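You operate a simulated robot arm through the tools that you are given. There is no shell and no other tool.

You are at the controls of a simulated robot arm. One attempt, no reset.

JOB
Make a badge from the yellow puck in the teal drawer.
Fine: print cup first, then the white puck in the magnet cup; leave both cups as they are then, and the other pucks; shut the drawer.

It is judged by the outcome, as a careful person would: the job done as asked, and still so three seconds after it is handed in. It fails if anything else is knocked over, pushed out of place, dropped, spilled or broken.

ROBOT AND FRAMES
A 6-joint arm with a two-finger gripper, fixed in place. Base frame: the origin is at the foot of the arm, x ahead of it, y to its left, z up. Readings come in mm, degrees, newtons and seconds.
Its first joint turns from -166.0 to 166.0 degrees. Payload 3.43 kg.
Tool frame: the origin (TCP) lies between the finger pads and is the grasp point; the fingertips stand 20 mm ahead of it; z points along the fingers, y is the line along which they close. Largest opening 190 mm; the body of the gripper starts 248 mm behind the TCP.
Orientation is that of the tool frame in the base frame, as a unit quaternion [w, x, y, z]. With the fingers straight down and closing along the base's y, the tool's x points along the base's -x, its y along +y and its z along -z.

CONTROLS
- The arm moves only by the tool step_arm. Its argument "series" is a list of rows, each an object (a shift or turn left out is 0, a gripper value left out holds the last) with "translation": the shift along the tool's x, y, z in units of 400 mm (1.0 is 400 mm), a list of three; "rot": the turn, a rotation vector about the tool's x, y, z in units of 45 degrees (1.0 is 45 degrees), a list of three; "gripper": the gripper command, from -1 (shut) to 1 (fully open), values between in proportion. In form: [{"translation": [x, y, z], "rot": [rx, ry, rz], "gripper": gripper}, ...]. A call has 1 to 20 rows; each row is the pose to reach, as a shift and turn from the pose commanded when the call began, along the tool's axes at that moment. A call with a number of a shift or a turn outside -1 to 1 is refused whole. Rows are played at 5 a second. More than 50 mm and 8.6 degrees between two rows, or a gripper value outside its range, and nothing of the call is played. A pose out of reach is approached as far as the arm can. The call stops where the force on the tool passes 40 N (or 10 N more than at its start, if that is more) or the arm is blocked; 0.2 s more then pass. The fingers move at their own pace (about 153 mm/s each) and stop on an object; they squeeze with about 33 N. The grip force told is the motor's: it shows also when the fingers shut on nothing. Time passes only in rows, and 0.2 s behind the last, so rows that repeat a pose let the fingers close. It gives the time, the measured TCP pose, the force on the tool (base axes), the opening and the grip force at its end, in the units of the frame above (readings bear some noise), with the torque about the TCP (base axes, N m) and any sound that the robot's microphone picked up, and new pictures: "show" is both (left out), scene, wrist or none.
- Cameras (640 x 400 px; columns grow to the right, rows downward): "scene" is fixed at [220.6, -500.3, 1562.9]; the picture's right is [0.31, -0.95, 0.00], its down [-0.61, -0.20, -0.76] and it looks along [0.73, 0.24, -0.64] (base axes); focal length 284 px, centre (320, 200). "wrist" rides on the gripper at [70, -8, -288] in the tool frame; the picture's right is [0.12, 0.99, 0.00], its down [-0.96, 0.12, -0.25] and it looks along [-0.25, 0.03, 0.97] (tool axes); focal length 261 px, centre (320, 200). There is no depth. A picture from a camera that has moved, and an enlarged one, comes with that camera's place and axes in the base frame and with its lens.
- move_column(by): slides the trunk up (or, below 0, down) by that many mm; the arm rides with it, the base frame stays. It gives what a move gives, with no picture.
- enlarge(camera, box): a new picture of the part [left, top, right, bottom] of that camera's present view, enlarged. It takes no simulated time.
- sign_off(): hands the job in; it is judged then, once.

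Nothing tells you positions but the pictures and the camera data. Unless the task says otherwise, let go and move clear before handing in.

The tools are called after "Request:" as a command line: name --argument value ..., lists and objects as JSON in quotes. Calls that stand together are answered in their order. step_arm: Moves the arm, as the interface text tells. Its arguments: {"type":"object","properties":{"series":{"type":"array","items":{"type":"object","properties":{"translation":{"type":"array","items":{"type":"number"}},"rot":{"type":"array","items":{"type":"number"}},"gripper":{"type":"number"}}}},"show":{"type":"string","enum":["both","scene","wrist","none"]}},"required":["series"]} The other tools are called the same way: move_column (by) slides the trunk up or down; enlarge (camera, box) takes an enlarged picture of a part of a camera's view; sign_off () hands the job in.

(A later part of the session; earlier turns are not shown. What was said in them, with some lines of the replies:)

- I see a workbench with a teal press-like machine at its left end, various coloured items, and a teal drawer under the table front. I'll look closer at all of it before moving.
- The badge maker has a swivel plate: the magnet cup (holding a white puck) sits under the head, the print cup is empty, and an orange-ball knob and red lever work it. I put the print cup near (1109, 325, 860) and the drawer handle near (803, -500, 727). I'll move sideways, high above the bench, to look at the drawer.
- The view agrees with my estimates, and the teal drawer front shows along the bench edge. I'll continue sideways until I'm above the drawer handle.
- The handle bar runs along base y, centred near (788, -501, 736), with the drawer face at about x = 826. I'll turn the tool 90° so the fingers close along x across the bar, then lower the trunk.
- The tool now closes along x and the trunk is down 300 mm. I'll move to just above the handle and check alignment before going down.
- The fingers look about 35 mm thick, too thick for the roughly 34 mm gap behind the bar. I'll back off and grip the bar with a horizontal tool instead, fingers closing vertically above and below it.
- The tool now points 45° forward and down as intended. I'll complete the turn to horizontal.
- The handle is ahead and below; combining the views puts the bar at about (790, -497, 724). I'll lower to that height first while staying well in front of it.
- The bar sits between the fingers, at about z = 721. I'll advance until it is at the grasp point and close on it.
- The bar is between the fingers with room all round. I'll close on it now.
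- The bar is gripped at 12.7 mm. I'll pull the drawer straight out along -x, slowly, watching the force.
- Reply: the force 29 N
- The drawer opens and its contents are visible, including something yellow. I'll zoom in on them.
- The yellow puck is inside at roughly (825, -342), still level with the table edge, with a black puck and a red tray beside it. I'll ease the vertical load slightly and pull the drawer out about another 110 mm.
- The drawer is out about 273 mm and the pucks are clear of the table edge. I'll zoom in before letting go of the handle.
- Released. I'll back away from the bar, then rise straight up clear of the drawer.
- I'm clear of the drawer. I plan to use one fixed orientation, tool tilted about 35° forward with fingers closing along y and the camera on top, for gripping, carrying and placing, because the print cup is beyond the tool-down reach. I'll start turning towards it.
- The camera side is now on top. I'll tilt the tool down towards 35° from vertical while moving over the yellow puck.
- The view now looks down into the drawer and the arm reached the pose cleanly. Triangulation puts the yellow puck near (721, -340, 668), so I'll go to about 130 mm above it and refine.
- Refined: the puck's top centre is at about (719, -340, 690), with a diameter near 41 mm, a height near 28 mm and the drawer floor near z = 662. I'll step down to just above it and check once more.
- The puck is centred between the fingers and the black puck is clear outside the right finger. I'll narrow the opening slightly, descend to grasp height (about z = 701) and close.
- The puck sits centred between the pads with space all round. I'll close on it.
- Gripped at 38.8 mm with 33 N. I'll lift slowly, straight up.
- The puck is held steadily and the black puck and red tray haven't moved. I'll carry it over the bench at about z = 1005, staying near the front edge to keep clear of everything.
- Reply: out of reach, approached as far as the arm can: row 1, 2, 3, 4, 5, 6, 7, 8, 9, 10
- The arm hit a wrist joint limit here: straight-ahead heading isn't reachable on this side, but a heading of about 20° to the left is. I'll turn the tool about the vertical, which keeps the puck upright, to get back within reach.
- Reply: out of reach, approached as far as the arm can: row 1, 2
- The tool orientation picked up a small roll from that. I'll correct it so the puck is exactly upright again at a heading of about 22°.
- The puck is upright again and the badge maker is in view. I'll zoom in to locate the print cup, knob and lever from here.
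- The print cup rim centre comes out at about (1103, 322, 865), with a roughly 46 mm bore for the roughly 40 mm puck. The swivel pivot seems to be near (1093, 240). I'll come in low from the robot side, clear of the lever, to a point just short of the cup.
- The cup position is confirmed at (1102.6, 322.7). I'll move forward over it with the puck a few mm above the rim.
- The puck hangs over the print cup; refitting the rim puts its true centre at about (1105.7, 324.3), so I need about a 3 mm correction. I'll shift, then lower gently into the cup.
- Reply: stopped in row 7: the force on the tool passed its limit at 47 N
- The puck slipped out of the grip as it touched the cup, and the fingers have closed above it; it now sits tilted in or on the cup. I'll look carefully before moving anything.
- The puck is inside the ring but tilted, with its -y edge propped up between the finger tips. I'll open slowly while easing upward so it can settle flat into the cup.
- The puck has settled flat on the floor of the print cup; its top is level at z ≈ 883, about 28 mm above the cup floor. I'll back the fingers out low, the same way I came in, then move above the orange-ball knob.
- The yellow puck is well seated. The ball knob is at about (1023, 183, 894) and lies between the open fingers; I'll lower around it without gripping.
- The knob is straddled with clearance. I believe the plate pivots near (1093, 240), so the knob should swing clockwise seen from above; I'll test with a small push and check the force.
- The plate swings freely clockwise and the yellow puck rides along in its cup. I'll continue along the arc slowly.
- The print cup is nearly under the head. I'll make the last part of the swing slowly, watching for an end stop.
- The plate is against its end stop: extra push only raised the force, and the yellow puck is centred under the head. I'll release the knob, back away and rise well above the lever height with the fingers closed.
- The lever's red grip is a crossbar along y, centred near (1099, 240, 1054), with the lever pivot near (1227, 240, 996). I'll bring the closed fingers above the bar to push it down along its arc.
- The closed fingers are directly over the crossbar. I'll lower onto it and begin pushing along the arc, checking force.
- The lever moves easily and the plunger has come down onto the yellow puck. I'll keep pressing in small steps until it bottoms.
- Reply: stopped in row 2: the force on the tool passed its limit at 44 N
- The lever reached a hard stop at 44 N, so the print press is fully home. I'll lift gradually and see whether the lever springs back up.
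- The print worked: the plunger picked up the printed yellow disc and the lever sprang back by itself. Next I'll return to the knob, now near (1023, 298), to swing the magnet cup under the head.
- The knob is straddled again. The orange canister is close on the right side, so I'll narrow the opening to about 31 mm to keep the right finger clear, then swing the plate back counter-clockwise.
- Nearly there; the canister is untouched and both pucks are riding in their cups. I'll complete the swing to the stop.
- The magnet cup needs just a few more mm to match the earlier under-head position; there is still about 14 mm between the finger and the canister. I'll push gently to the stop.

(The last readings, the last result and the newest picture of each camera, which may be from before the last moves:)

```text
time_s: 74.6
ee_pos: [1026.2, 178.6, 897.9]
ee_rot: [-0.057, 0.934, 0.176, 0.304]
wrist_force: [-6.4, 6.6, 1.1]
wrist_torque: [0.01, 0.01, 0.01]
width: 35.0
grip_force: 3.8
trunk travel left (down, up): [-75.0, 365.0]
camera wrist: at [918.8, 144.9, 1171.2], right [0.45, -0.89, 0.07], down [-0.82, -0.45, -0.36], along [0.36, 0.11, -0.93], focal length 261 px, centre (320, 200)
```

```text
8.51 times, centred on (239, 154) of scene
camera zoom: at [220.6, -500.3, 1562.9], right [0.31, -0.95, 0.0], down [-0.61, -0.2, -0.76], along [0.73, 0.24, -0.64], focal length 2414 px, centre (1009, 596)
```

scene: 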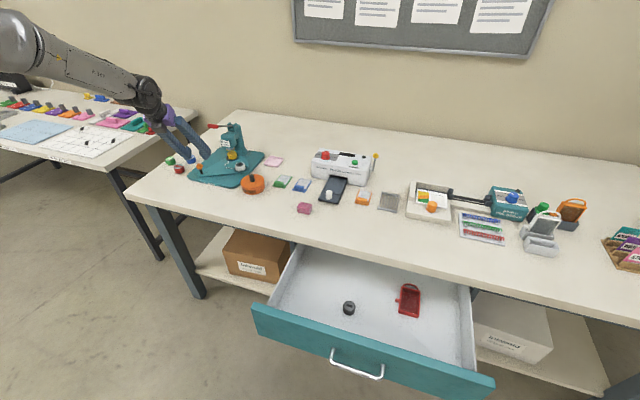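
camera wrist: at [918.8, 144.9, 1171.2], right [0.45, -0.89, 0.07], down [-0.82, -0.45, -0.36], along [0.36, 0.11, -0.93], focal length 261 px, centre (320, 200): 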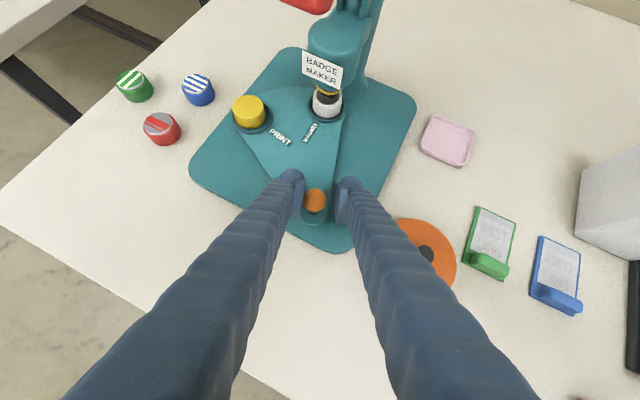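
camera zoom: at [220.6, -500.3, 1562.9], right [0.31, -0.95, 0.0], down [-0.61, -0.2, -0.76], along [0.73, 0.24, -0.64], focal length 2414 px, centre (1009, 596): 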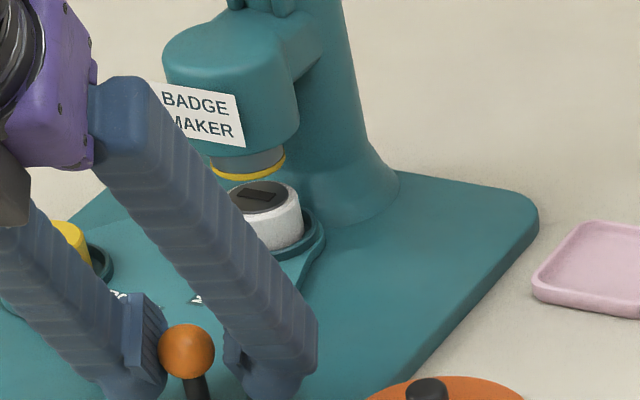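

The plate is back against its other stop with the white puck under the head. I'll centre on the ball to release it, rise clear, and go back above the lever.

Request:
step_arm --series '[{"translation": [0, -0.011, 0]}, {"translation": [0.03, -0.011, -0.0414]}, {"translation": [0.0881, -0.011, -0.1216]}, {"translation": [0.022, -0.043, -0.17]}, {"translation": [-0.0437, -0.075, -0.2173]}, {"translation": [0.02, -0.075, -0.305], "gripper": -1}, {"translation": [0.0833, -0.075, -0.3925]}, {"translation": [0.1469, -0.075, -0.48]}, {"translation": [0.2104, -0.075, -0.5678]}, {"translation": [0.2104, -0.075, -0.5678]}]' --show "both"

Request:
enlarge --camera "scene" --box '[170, 105, 280, 195]'

```text
time_s: 76.8
ee_pos: [955.0, 183.1, 1132.0]
ee_rot: [-0.057, 0.934, 0.177, 0.304]
wrist_force: [-1.2, -0.4, -0.2]
wrist_torque: [-0.04, -0.03, 0.0]
width: 0.0
grip_force: 32.9
trunk travel left (down, up): [-75.0, 365.0]
camera wrist: at [847.3, 149.7, 1405.1], right [0.45, -0.89, 0.07], down [-0.82, -0.45, -0.36], along [0.36, 0.11, -0.93], focal length 261 px, centre (320, 200)
```

scene: 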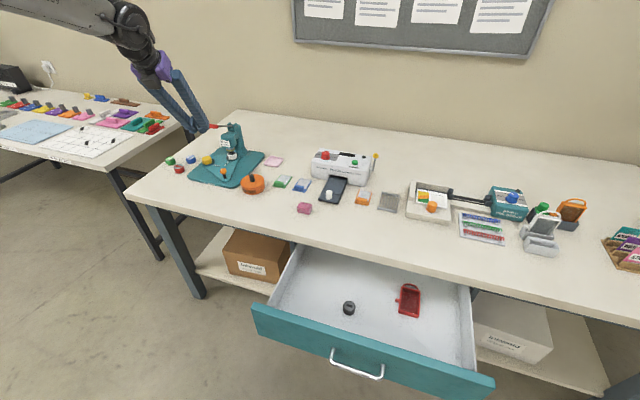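
wrist: 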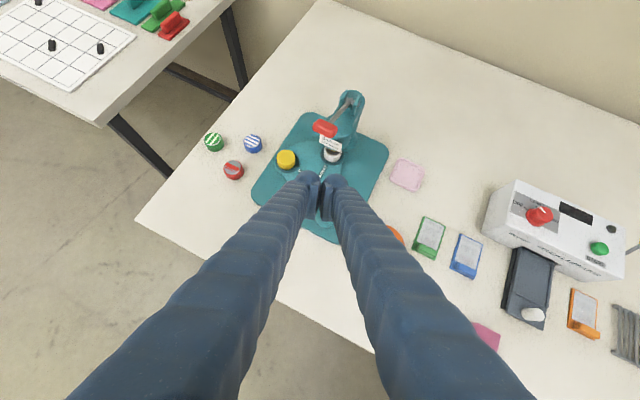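

```text
4.44 times, centred on (225, 150) of scene
camera zoom: at [220.6, -500.3, 1562.9], right [0.31, -0.95, 0.0], down [-0.61, -0.2, -0.76], along [0.73, 0.24, -0.64], focal length 1261 px, centre (742, 422)
```

zoom: 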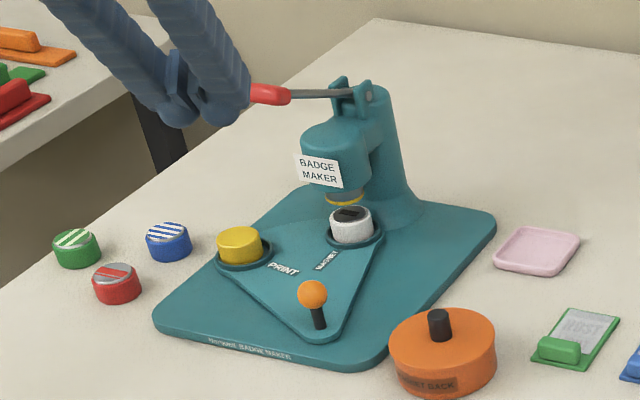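

All looks right: white puck under the head with the printed disc on the plunger above it. I'll move back over the crossbar.

Request:
step_arm --series '[{"translation": [0.066, 0, 0.0644]}, {"translation": [0.132, 0, 0.1288]}, {"translation": [0.198, 0, 0.1932]}, {"translation": [0.2632, -0.0008, 0.2574]}, {"translation": [0.2632, -0.0008, 0.2574]}]' --show "wrist"

Request:
enlarge --camera "scene" --box '[180, 90, 270, 160]'

```text
time_s: 78.0
ee_pos: [1091.0, 237.7, 1108.8]
ee_rot: [-0.057, 0.935, 0.176, 0.303]
wrist_force: [-0.1, -0.1, 0.8]
wrist_torque: [-0.02, 0.01, -0.04]
width: 0.0
grip_force: 33.2
trunk travel left (down, up): [-75.0, 365.0]
camera wrist: at [983.5, 203.8, 1382.9], right [0.45, -0.89, 0.07], down [-0.82, -0.45, -0.37], along [0.36, 0.11, -0.93], focal length 261 px, centre (320, 200)
```

wrist: 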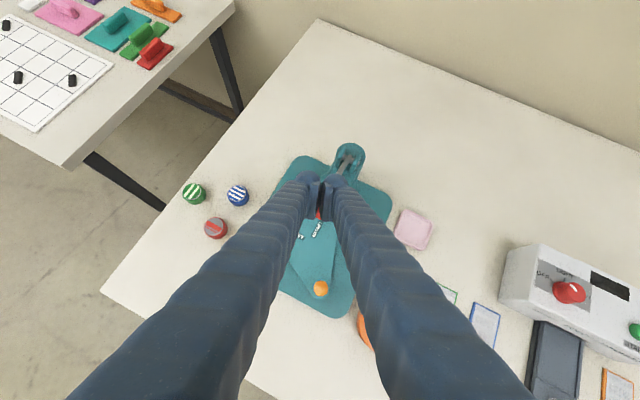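

```text
5.71 times, centred on (225, 125) of scene
camera zoom: at [220.6, -500.3, 1562.9], right [0.31, -0.95, 0.0], down [-0.61, -0.2, -0.76], along [0.73, 0.24, -0.64], focal length 1621 px, centre (863, 629)
```

zoom: 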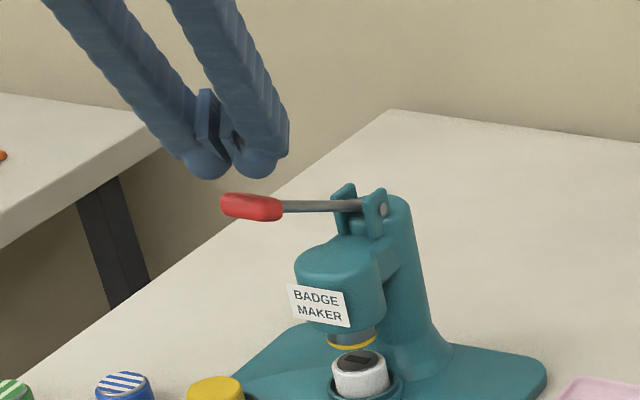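

Same hover as before. I'll press the lever down along the same arc to the hard stop.

Request:
step_arm --series '[{"translation": [-0.0219, 0, 0.0304]}, {"translation": [-0.0364, 0, 0.0507]}, {"translation": [-0.0586, -0.0037, 0.0651]}, {"translation": [-0.0825, -0.007, 0.084]}, {"translation": [-0.1049, -0.0095, 0.1044]}, {"translation": [-0.1256, -0.0109, 0.1268]}, {"translation": [-0.135, -0.0109, 0.1388]}, {"translation": [-0.1443, -0.0114, 0.1508]}, {"translation": [-0.1528, -0.0109, 0.1635]}, {"translation": [-0.1612, -0.0109, 0.1762]}, {"translation": [-0.1686, -0.0101, 0.1896]}, {"translation": [-0.1758, -0.0094, 0.2029]}, {"translation": [-0.182, -0.008, 0.2168]}, {"translation": [-0.188, -0.007, 0.2307]}]' --show "wrist"

Request:
enlarge --camera "scene" --box '[180, 100, 270, 170]'

```text
time_s: 81.0
ee_pos: [1084.0, 236.7, 1003.4]
ee_rot: [-0.058, 0.932, 0.176, 0.31]
wrist_force: [-1.3, 1.3, 18.7]
wrist_torque: [-0.22, -0.07, 0.0]
width: 0.0
grip_force: 33.3
trunk travel left (down, up): [-75.0, 365.0]
stopped in row 14: the force on the tool passed its limit at 44 N (the readings are from after the stop); the commanded pose is now the measured one
camera wrist: at [973.4, 202.3, 1276.2], right [0.45, -0.89, 0.07], down [-0.81, -0.44, -0.38], along [0.37, 0.11, -0.92], focal length 261 px, centre (320, 200)
```

wrist: 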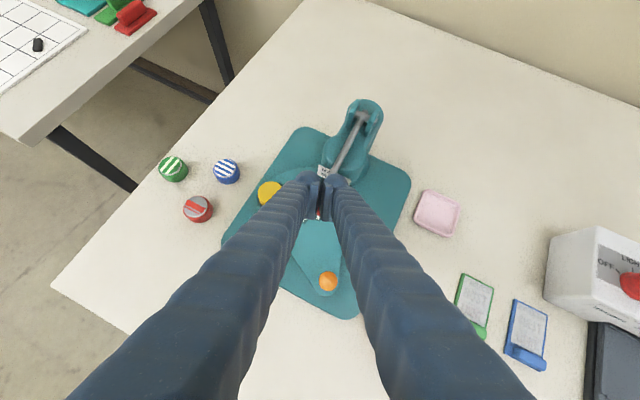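

```text
5.71 times, centred on (225, 135) of scene
camera zoom: at [220.6, -500.3, 1562.9], right [0.31, -0.95, 0.0], down [-0.61, -0.2, -0.76], along [0.73, 0.24, -0.64], focal length 1621 px, centre (863, 571)
```

zoom: 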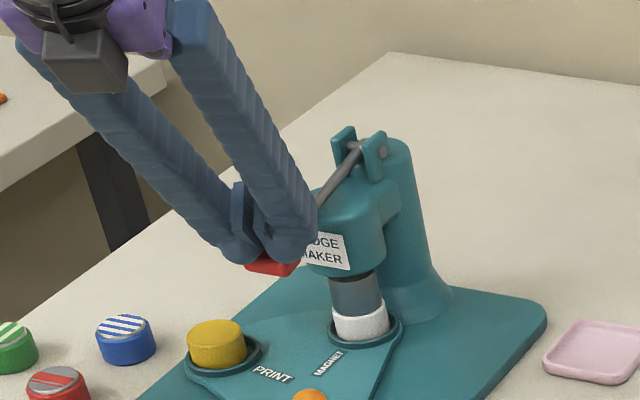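

The magnet press also reached its hard stop at 44 N, at the same lever position as before. I'll lift off gently the same way and check the result.

Request:
step_arm --series '[{"translation": [0.0178, 0, -0.0241]}, {"translation": [0.0337, -0.0009, -0.0496]}, {"translation": [0.0511, -0.0015, -0.0755]}, {"translation": [0.0908, 0.0009, -0.1191]}, {"translation": [0.1409, 0.0073, -0.1596]}, {"translation": [0.1706, 0.0073, -0.1997]}, {"translation": [0.1706, 0.0073, -0.1997]}]' --show "wrist"

Request:
enlarge --camera "scene" --box '[180, 100, 270, 170]'

Request:
enlarge --camera "scene" --box '[205, 130, 273, 177]'

```text
time_s: 82.6
ee_pos: [1092.3, 236.5, 1102.3]
ee_rot: [-0.058, 0.933, 0.177, 0.307]
wrist_force: [0.2, 0.8, -0.7]
wrist_torque: [0.02, -0.01, 0.0]
width: 0.1
grip_force: 34.2
trunk travel left (down, up): [-75.0, 365.0]
camera wrist: at [983.9, 202.4, 1375.5], right [0.45, -0.89, 0.07], down [-0.82, -0.44, -0.37], along [0.36, 0.11, -0.93], focal length 261 px, centre (320, 200)
```

wrist: 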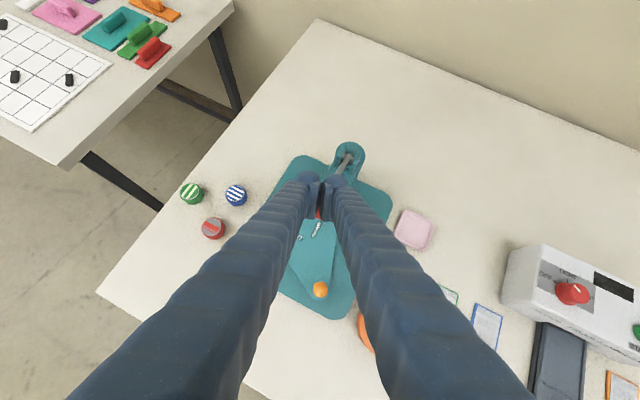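

```text
5.71 times, centred on (225, 135) of scene
camera zoom: at [220.6, -500.3, 1562.9], right [0.31, -0.95, 0.0], down [-0.61, -0.2, -0.76], along [0.73, 0.24, -0.64], focal length 1621 px, centre (863, 571)
```

zoom: 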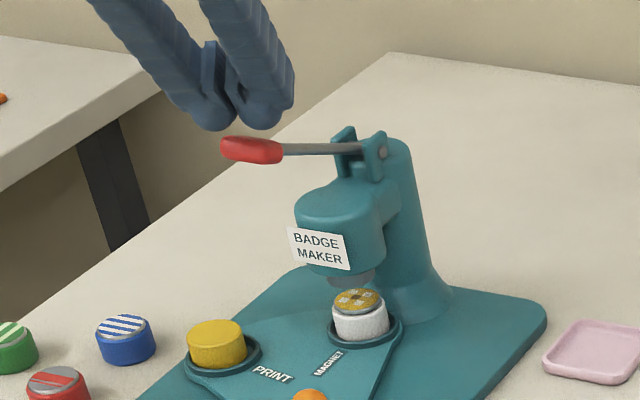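

```text
8.51 times, centred on (239, 154) of scene
camera zoom: at [220.6, -500.3, 1562.9], right [0.31, -0.95, 0.0], down [-0.61, -0.2, -0.76], along [0.73, 0.24, -0.64], focal length 2414 px, centre (1009, 596)
```

zoom: 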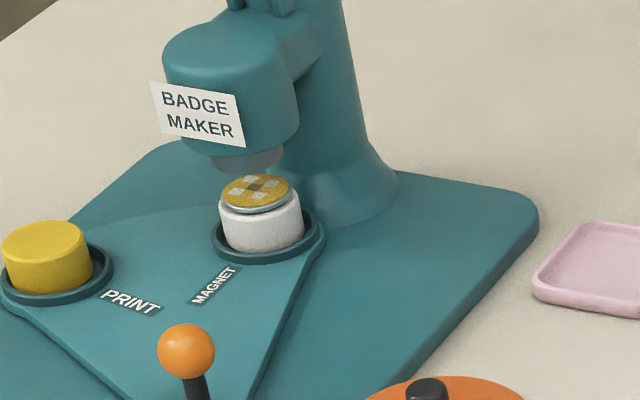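

The badge is made: the yellow print now sits on the white puck in the magnet cup, and the lever and plate are back at rest. Next is the drawer; I'll back away from the lever and travel high over to it.

Request:
step_arm --series '[{"translation": [-0.0713, -0.0421, -0.0836]}, {"translation": [-0.1426, -0.0841, -0.1672]}, {"translation": [-0.212, -0.1253, -0.2494]}, {"translation": [-0.2613, -0.0343, -0.2857]}, {"translation": [-0.3106, 0.0567, -0.322]}, {"translation": [-0.3599, 0.1477, -0.3583]}, {"translation": [-0.4092, 0.2387, -0.3946]}, {"translation": [-0.4585, 0.3297, -0.4309]}, {"translation": [-0.5078, 0.4207, -0.4672]}, {"translation": [-0.5571, 0.5117, -0.5035]}, {"translation": [-0.6064, 0.6027, -0.5398]}, {"translation": [-0.6557, 0.6937, -0.5761]}]' --show "scene"

```text
time_s: 85.2
ee_pos: [870.4, -149.1, 1133.4]
ee_rot: [-0.058, 0.933, 0.177, 0.307]
wrist_force: [0.4, -1.3, 0.6]
wrist_torque: [-0.07, 0.04, -0.04]
width: 0.0
grip_force: 33.9
trunk travel left (down, up): [-75.0, 365.0]
```

scene: 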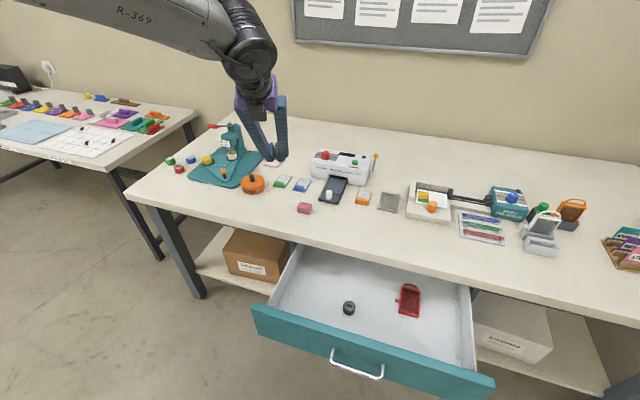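

The bench is undisturbed. I'll continue to the drawer while turning the tool towards horizontal, the same orientation I used to open it.

Request:
step_arm --series '[{"translation": [-0.0812, 0.055, -0.0496], "rot": [-0.0221, 0.0588, 0.0112]}, {"translation": [-0.1623, 0.1101, -0.0991], "rot": [-0.0441, 0.1176, 0.0224]}, {"translation": [-0.2435, 0.1652, -0.1487], "rot": [-0.0662, 0.1764, 0.0335]}, {"translation": [-0.3246, 0.2202, -0.1983], "rot": [-0.0883, 0.2352, 0.0447]}, {"translation": [-0.4058, 0.2753, -0.2479], "rot": [-0.1104, 0.294, 0.0559]}, {"translation": [-0.487, 0.3303, -0.2974], "rot": [-0.1324, 0.3528, 0.0671]}, {"translation": [-0.5681, 0.3854, -0.347], "rot": [-0.1545, 0.4116, 0.0783]}, {"translation": [-0.6493, 0.4404, -0.3966], "rot": [-0.1766, 0.4704, 0.0894]}, {"translation": [-0.7304, 0.4955, -0.4461], "rot": [-0.1986, 0.5292, 0.1006]}, {"translation": [-0.8116, 0.5505, -0.4957], "rot": [-0.2207, 0.588, 0.1118]}]' --show "none"

Request:
step_arm --series '[{"rot": [-0.0552, 0.147, 0.028]}, {"rot": [-0.1104, 0.294, 0.0559]}, {"rot": [-0.1655, 0.441, 0.0839]}, {"rot": [-0.2207, 0.588, 0.1118]}, {"rot": [-0.2207, 0.588, 0.1118]}]' --show "scene"

```text
time_s: 87.4
ee_pos: [597.3, -492.8, 1100.8]
ee_rot: [-0.028, 0.847, 0.091, 0.523]
wrist_force: [-0.3, -0.7, -0.9]
wrist_torque: [-0.07, 0.0, -0.07]
width: 0.0
grip_force: 34.3
trunk travel left (down, up): [-75.0, 365.0]
```

```text
time_s: 88.6
ee_pos: [597.3, -494.1, 1101.7]
ee_rot: [0.002, 0.707, 0.0, 0.708]
wrist_force: [0.5, -0.4, -0.6]
wrist_torque: [0.04, -0.09, 0.09]
width: 0.0
grip_force: 34.1
trunk travel left (down, up): [-75.0, 365.0]
```

scene: 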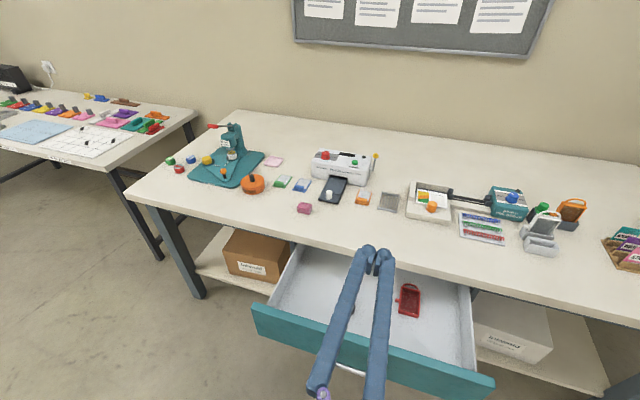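

Request:
step_arm --series '[{"translation": [0, 0, -0.07], "rot": [0, 0, -0.1667]}, {"translation": [-0.03, 0, -0.14], "rot": [0, 0, -0.3333]}, {"translation": [-0.07, 0, -0.21], "rot": [0, 0, -0.5]}, {"translation": [-0.11, 0, -0.28], "rot": [0, 0, -0.6667]}, {"translation": [-0.15, 0, -0.34], "rot": [0, 0, -0.8333]}, {"translation": [-0.2, 0, -0.4], "rot": [0, 0, -1.0], "gripper": -0.3}]' --show "none"

Request:
step_arm --series '[{"rot": [0, 0, -0.1667]}, {"rot": [0, 0, -0.3333]}, {"rot": [0, 0, -0.5]}, {"rot": [0, 0, -0.6667]}, {"rot": [0, 0, -0.8333]}, {"rot": [0, 0, -1.0]}, {"rot": [0, 0, -1.0]}]' --show "both"

```text
time_s: 90.0
ee_pos: [436.5, -493.0, 1021.9]
ee_rot: [0.272, 0.653, 0.271, 0.652]
wrist_force: [0.1, 0.1, 0.2]
wrist_torque: [0.02, 0.02, -0.03]
width: 66.5
grip_force: 0.1
trunk travel left (down, up): [-75.0, 365.0]
```

```text
time_s: 91.6
ee_pos: [436.6, -491.7, 1020.5]
ee_rot: [0.501, 0.5, 0.5, 0.499]
wrist_force: [-0.1, -0.5, -0.7]
wrist_torque: [0.01, 0.02, -0.04]
width: 66.7
grip_force: 0.0
trunk travel left (down, up): [-75.0, 365.0]
camera wrist: at [148.8, -422.0, 1011.6], right [0.0, 0.12, 0.99], down [-0.25, -0.96, 0.12], along [0.97, -0.25, 0.03], focal length 261 px, centre (320, 200)
```

scene: 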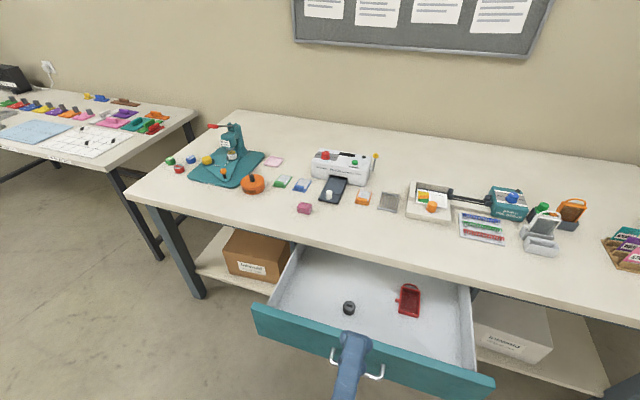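
wrist: 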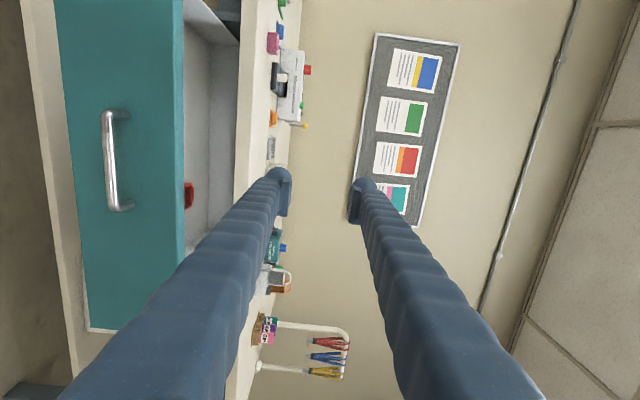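

The pose matches the earlier one in front of the handle. I'll lower to handle height.

Request:
step_arm --series '[{"translation": [0, -0.11, 0]}, {"translation": [0, -0.22, 0]}, {"translation": [0, -0.33, 0]}, {"translation": [0, -0.44, 0]}, {"translation": [0, -0.55, 0]}, {"translation": [0, -0.66, 0]}, {"translation": [0, -0.752, 0]}, {"translation": [0, -0.752, 0]}]' --show "wrist"

Request:
enlarge --camera "scene" --box '[300, 310, 440, 400]'

```text
time_s: 93.4
ee_pos: [436.7, -492.1, 720.0]
ee_rot: [0.501, 0.501, 0.5, 0.499]
wrist_force: [-0.3, 0.0, 0.7]
wrist_torque: [0.0, 0.0, 0.02]
width: 66.5
grip_force: 0.1
trunk travel left (down, up): [-75.0, 365.0]
camera wrist: at [149.0, -421.9, 710.7], right [0.0, 0.12, 0.99], down [-0.25, -0.96, 0.12], along [0.97, -0.25, 0.03], focal length 261 px, centre (320, 200)
```

wrist: 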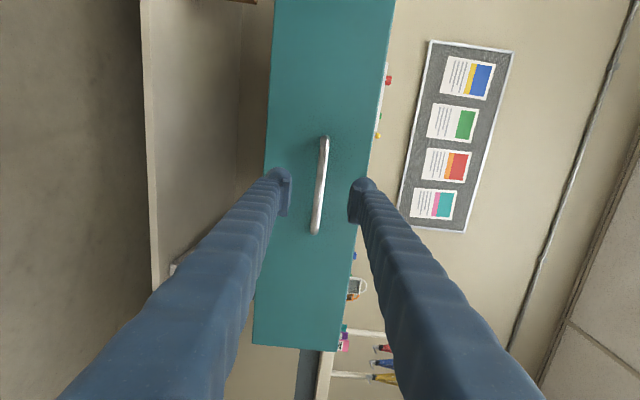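

```text
4.44 times, centred on (370, 355) of scene
camera zoom: at [220.6, -500.3, 1562.9], right [0.31, -0.95, 0.0], down [-0.61, -0.2, -0.76], along [0.73, 0.24, -0.64], focal length 1261 px, centre (98, -489)
```

zoom: 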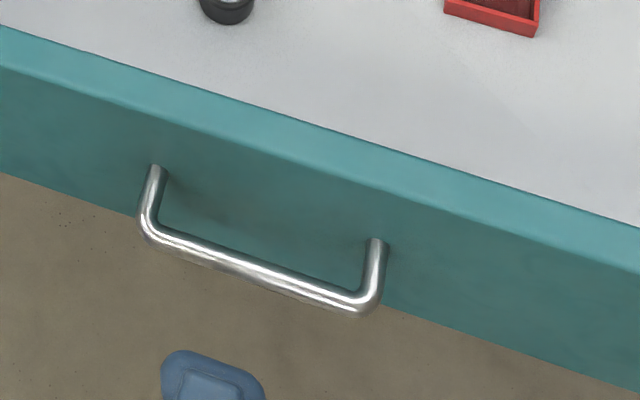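

The bar lies between the open fingers. I'll move forward, close on it, and check.

Request:
step_arm --series '[{"translation": [0, 0, 0.07]}, {"translation": [0, 0, 0.14]}, {"translation": [0, 0, 0.1925]}, {"translation": [0, 0, 0.1925], "gripper": -0.6}, {"translation": [0, 0, 0.1925], "gripper": -0.85}, {"translation": [0, 0, 0.1925], "gripper": -1}, {"translation": [0, 0, 0.1925], "gripper": -1}]' --show "wrist"

```text
time_s: 95.0
ee_pos: [513.4, -492.8, 719.9]
ee_rot: [0.501, 0.5, 0.499, 0.499]
wrist_force: [0.9, -0.8, -4.6]
wrist_torque: [0.62, 0.04, -0.11]
width: 12.8
grip_force: 45.2
trunk travel left (down, up): [-75.0, 365.0]
camera wrist: at [226.6, -422.3, 711.0], right [0.0, 0.12, 0.99], down [-0.25, -0.96, 0.12], along [0.97, -0.25, 0.03], focal length 261 px, centre (320, 200)
```

wrist: 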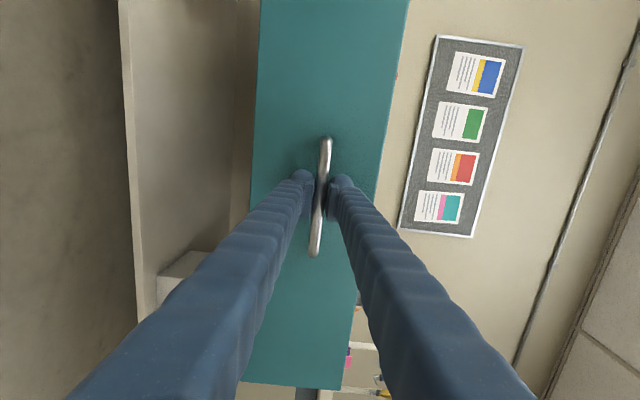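

Gripped at 12.8 mm. I'll push the drawer in smoothly, slowing down towards the end.

Request:
step_arm --series '[{"translation": [0, 0, 0.02]}, {"translation": [0, 0, 0.055]}, {"translation": [0, 0, 0.105]}, {"translation": [0, 0, 0.16]}, {"translation": [0, 0, 0.215]}, {"translation": [0, 0, 0.27]}, {"translation": [0, 0, 0.325]}, {"translation": [0, 0, 0.38]}, {"translation": [0, 0, 0.435]}, {"translation": [0, 0, 0.49]}, {"translation": [0, 0, 0.54]}, {"translation": [0, 0, 0.585]}, {"translation": [0, 0, 0.62]}, {"translation": [0, 0, 0.645]}]' --show "scene"

```text
time_s: 98.0
ee_pos: [771.3, -492.6, 719.3]
ee_rot: [0.501, 0.499, 0.5, 0.5]
wrist_force: [0.9, 13.4, 0.2]
wrist_torque: [1.03, 0.03, -0.08]
width: 13.0
grip_force: 44.8
trunk travel left (down, up): [-75.0, 365.0]
```

scene: 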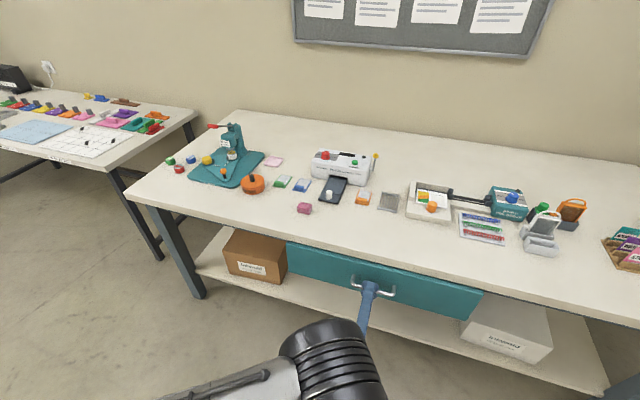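

Almost shut. I'll push the last few mm until it meets its stop.

Request:
step_arm --series '[{"translation": [0, 0, 0.01]}, {"translation": [0, 0, 0.02]}, {"translation": [0, 0, 0.03]}, {"translation": [0, 0, 0.036]}, {"translation": [0, 0, 0.041]}, {"translation": [0, 0, 0.045]}]' --show "scene"

Request:
enlarge --camera "scene" --box '[270, 220, 500, 330]'

```text
time_s: 99.4
ee_pos: [787.4, -492.9, 719.5]
ee_rot: [0.5, 0.501, 0.499, 0.5]
wrist_force: [-26.3, 11.4, -5.1]
wrist_torque: [0.07, 0.01, -0.28]
width: 12.5
grip_force: 44.9
trunk travel left (down, up): [-75.0, 365.0]
```

scene: 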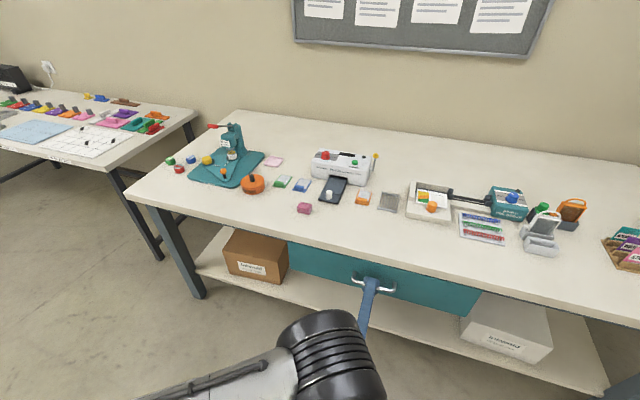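

```text
2.78 times, centred on (385, 275) of scene
camera zoom: at [220.6, -500.3, 1562.9], right [0.31, -0.95, 0.0], down [-0.61, -0.2, -0.76], along [0.73, 0.24, -0.64], focal length 789 px, centre (139, -9)
```

zoom: 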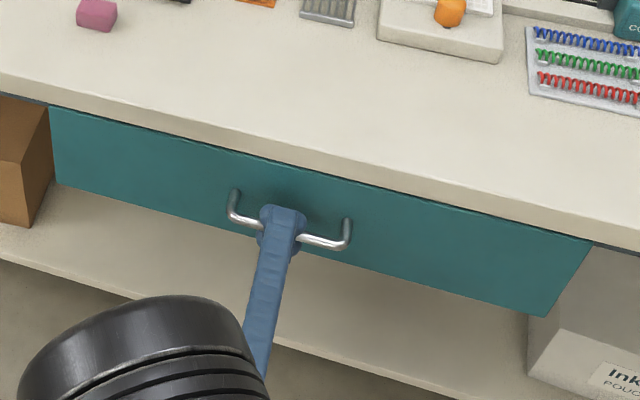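

The drawer met its stop at x ≈ 787, which matches the original closed position. I'll open the fingers fully off the bar, then back straight away.

Request:
step_arm --series '[{"gripper": -0.8}, {"gripper": -0.5}, {"gripper": -0.3}, {"gripper": -0.3}, {"translation": [0, 0, -0.05]}, {"translation": [0, 0, -0.15]}, {"translation": [0, 0, -0.25]}, {"translation": [0, 0, -0.35]}, {"translation": [0, 0, -0.45]}, {"translation": [0, 0, -0.45]}]' --show "both"

Request:
enlarge --camera "scene" --box '[270, 220, 500, 330]'

Request:
enlarge --camera "scene" --box '[160, 110, 300, 200]'

```text
time_s: 101.6
ee_pos: [609.8, -492.4, 720.1]
ee_rot: [0.5, 0.499, 0.5, 0.501]
wrist_force: [-0.4, -0.1, 0.1]
wrist_torque: [-0.04, 0.01, 0.01]
width: 66.4
grip_force: 0.0
trunk travel left (down, up): [-75.0, 365.0]
camera wrist: at [321.5, -422.4, 711.1], right [0.0, 0.12, 0.99], down [-0.25, -0.96, 0.12], along [0.97, -0.25, 0.03], focal length 261 px, centre (320, 200)
```

scene: 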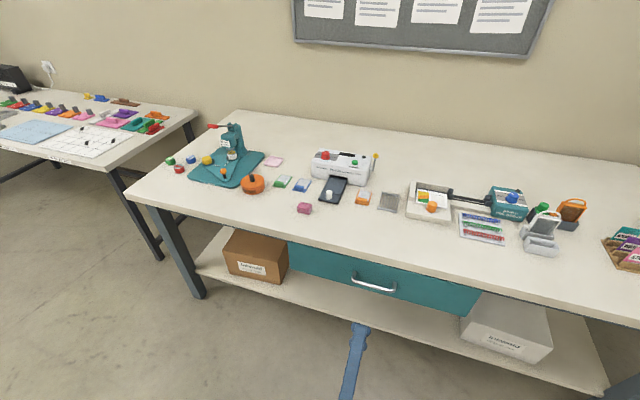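
wrist: 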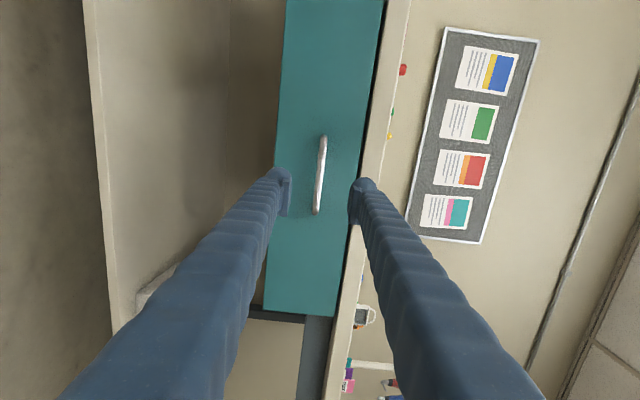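

```text
2.78 times, centred on (385, 275) of scene
camera zoom: at [220.6, -500.3, 1562.9], right [0.31, -0.95, 0.0], down [-0.61, -0.2, -0.76], along [0.73, 0.24, -0.64], focal length 789 px, centre (139, -9)
```

zoom: 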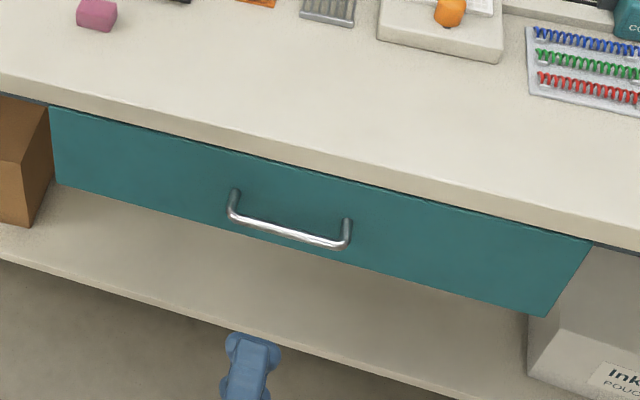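

```text
4.44 times, centred on (230, 155) of scene
camera zoom: at [220.6, -500.3, 1562.9], right [0.31, -0.95, 0.0], down [-0.61, -0.2, -0.76], along [0.73, 0.24, -0.64], focal length 1261 px, centre (720, 400)
```

zoom: 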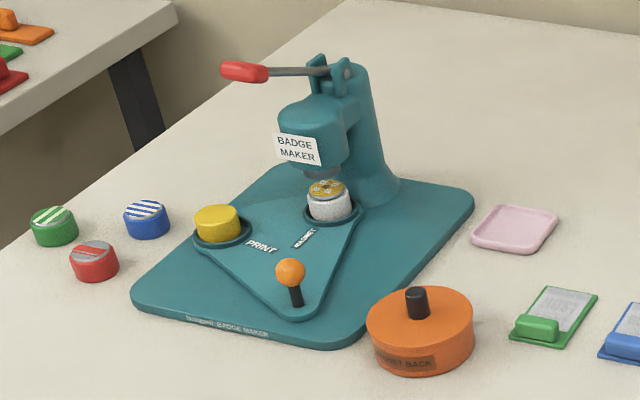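

Request:
enlarge --camera "scene" --box '[330, 250, 430, 310]'

Request:
enlarge --camera "scene" --box '[290, 130, 450, 230]'

Request:
enlarge --camera "scene" --box '[205, 130, 273, 177]'

```text
6.40 times, centred on (380, 280) of scene
camera zoom: at [220.6, -500.3, 1562.9], right [0.31, -0.95, 0.0], down [-0.61, -0.2, -0.76], along [0.73, 0.24, -0.64], focal length 1816 px, centre (-64, -312)
```

zoom: 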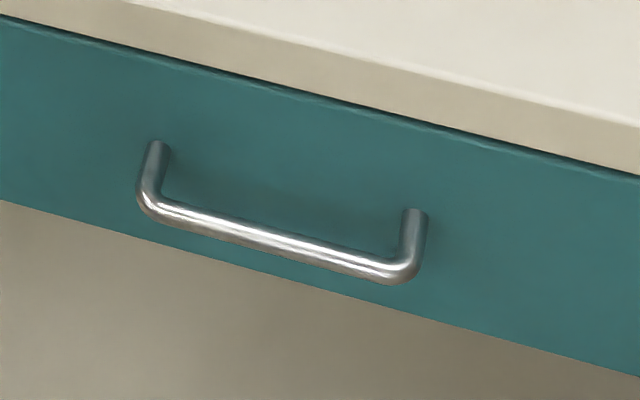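

```text
4.00 times, centred on (370, 180) of scene
camera zoom: at [220.6, -500.3, 1562.9], right [0.31, -0.95, 0.0], down [-0.61, -0.2, -0.76], along [0.73, 0.24, -0.64], focal length 1135 px, centre (120, 280)
```

zoom: 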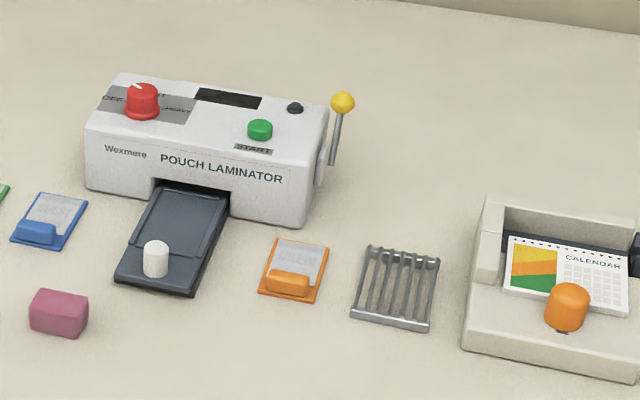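

```text
8.51 times, centred on (239, 154) of scene
camera zoom: at [220.6, -500.3, 1562.9], right [0.31, -0.95, 0.0], down [-0.61, -0.2, -0.76], along [0.73, 0.24, -0.64], focal length 2414 px, centre (1009, 596)
```

zoom: 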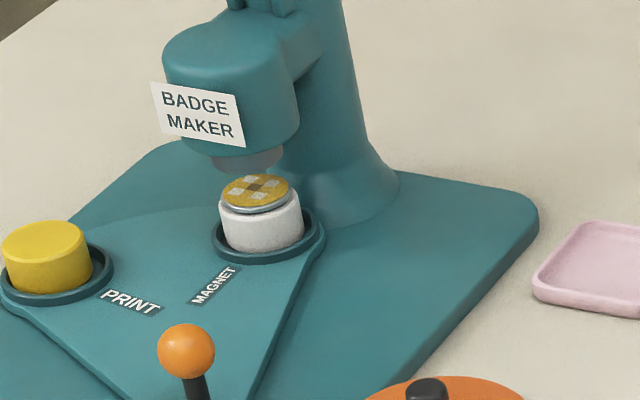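

Request:
enlarge --camera "scene" --box '[150, 110, 310, 210]'

```text
4.00 times, centred on (230, 160) of scene
camera zoom: at [220.6, -500.3, 1562.9], right [0.31, -0.95, 0.0], down [-0.61, -0.2, -0.76], along [0.73, 0.24, -0.64], focal length 1135 px, centre (680, 360)
```

zoom: 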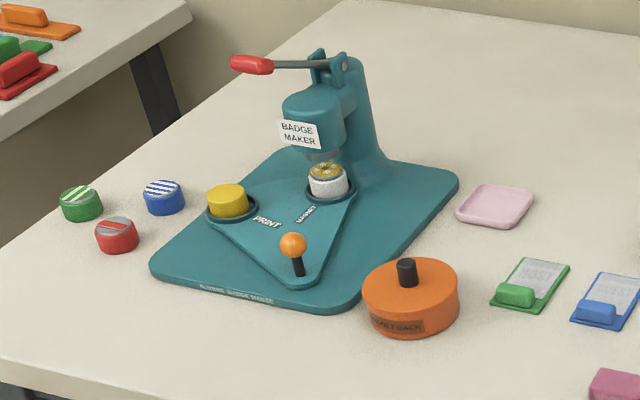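

The same view as at the start shows everything in its place: machine, other pucks and canister haven't moved, and the drawer is shut. The badge sits finished on the white puck and the arm is clear, so I'm handing in.

Request:
sign_off

```text
The job is handed in.
```

The badge is made. The yellow print is pressed onto the white puck in the magnet cup, and I've handed the job in. The print cup was pressed first, then the magnet cup, and each time the lever went down to its stop.

- **Cups:** both are as the presses left them. The yellow puck, now without its print, is in the print cup, and the finished badge is on the white puck.
- **Drawer:** it is shut and looks the same as at the start.
- **Everything else:** the red, green and blue pucks, the canister and the badge maker show no change from the start picture. The black puck and red tray in the drawer hadn't moved when I last saw them, just before pushing the drawer shut.

The yellow puck slipped out of the grip as I set it in the print cup. It settled flat in the cup when I let go, and the presses worked normally after that.
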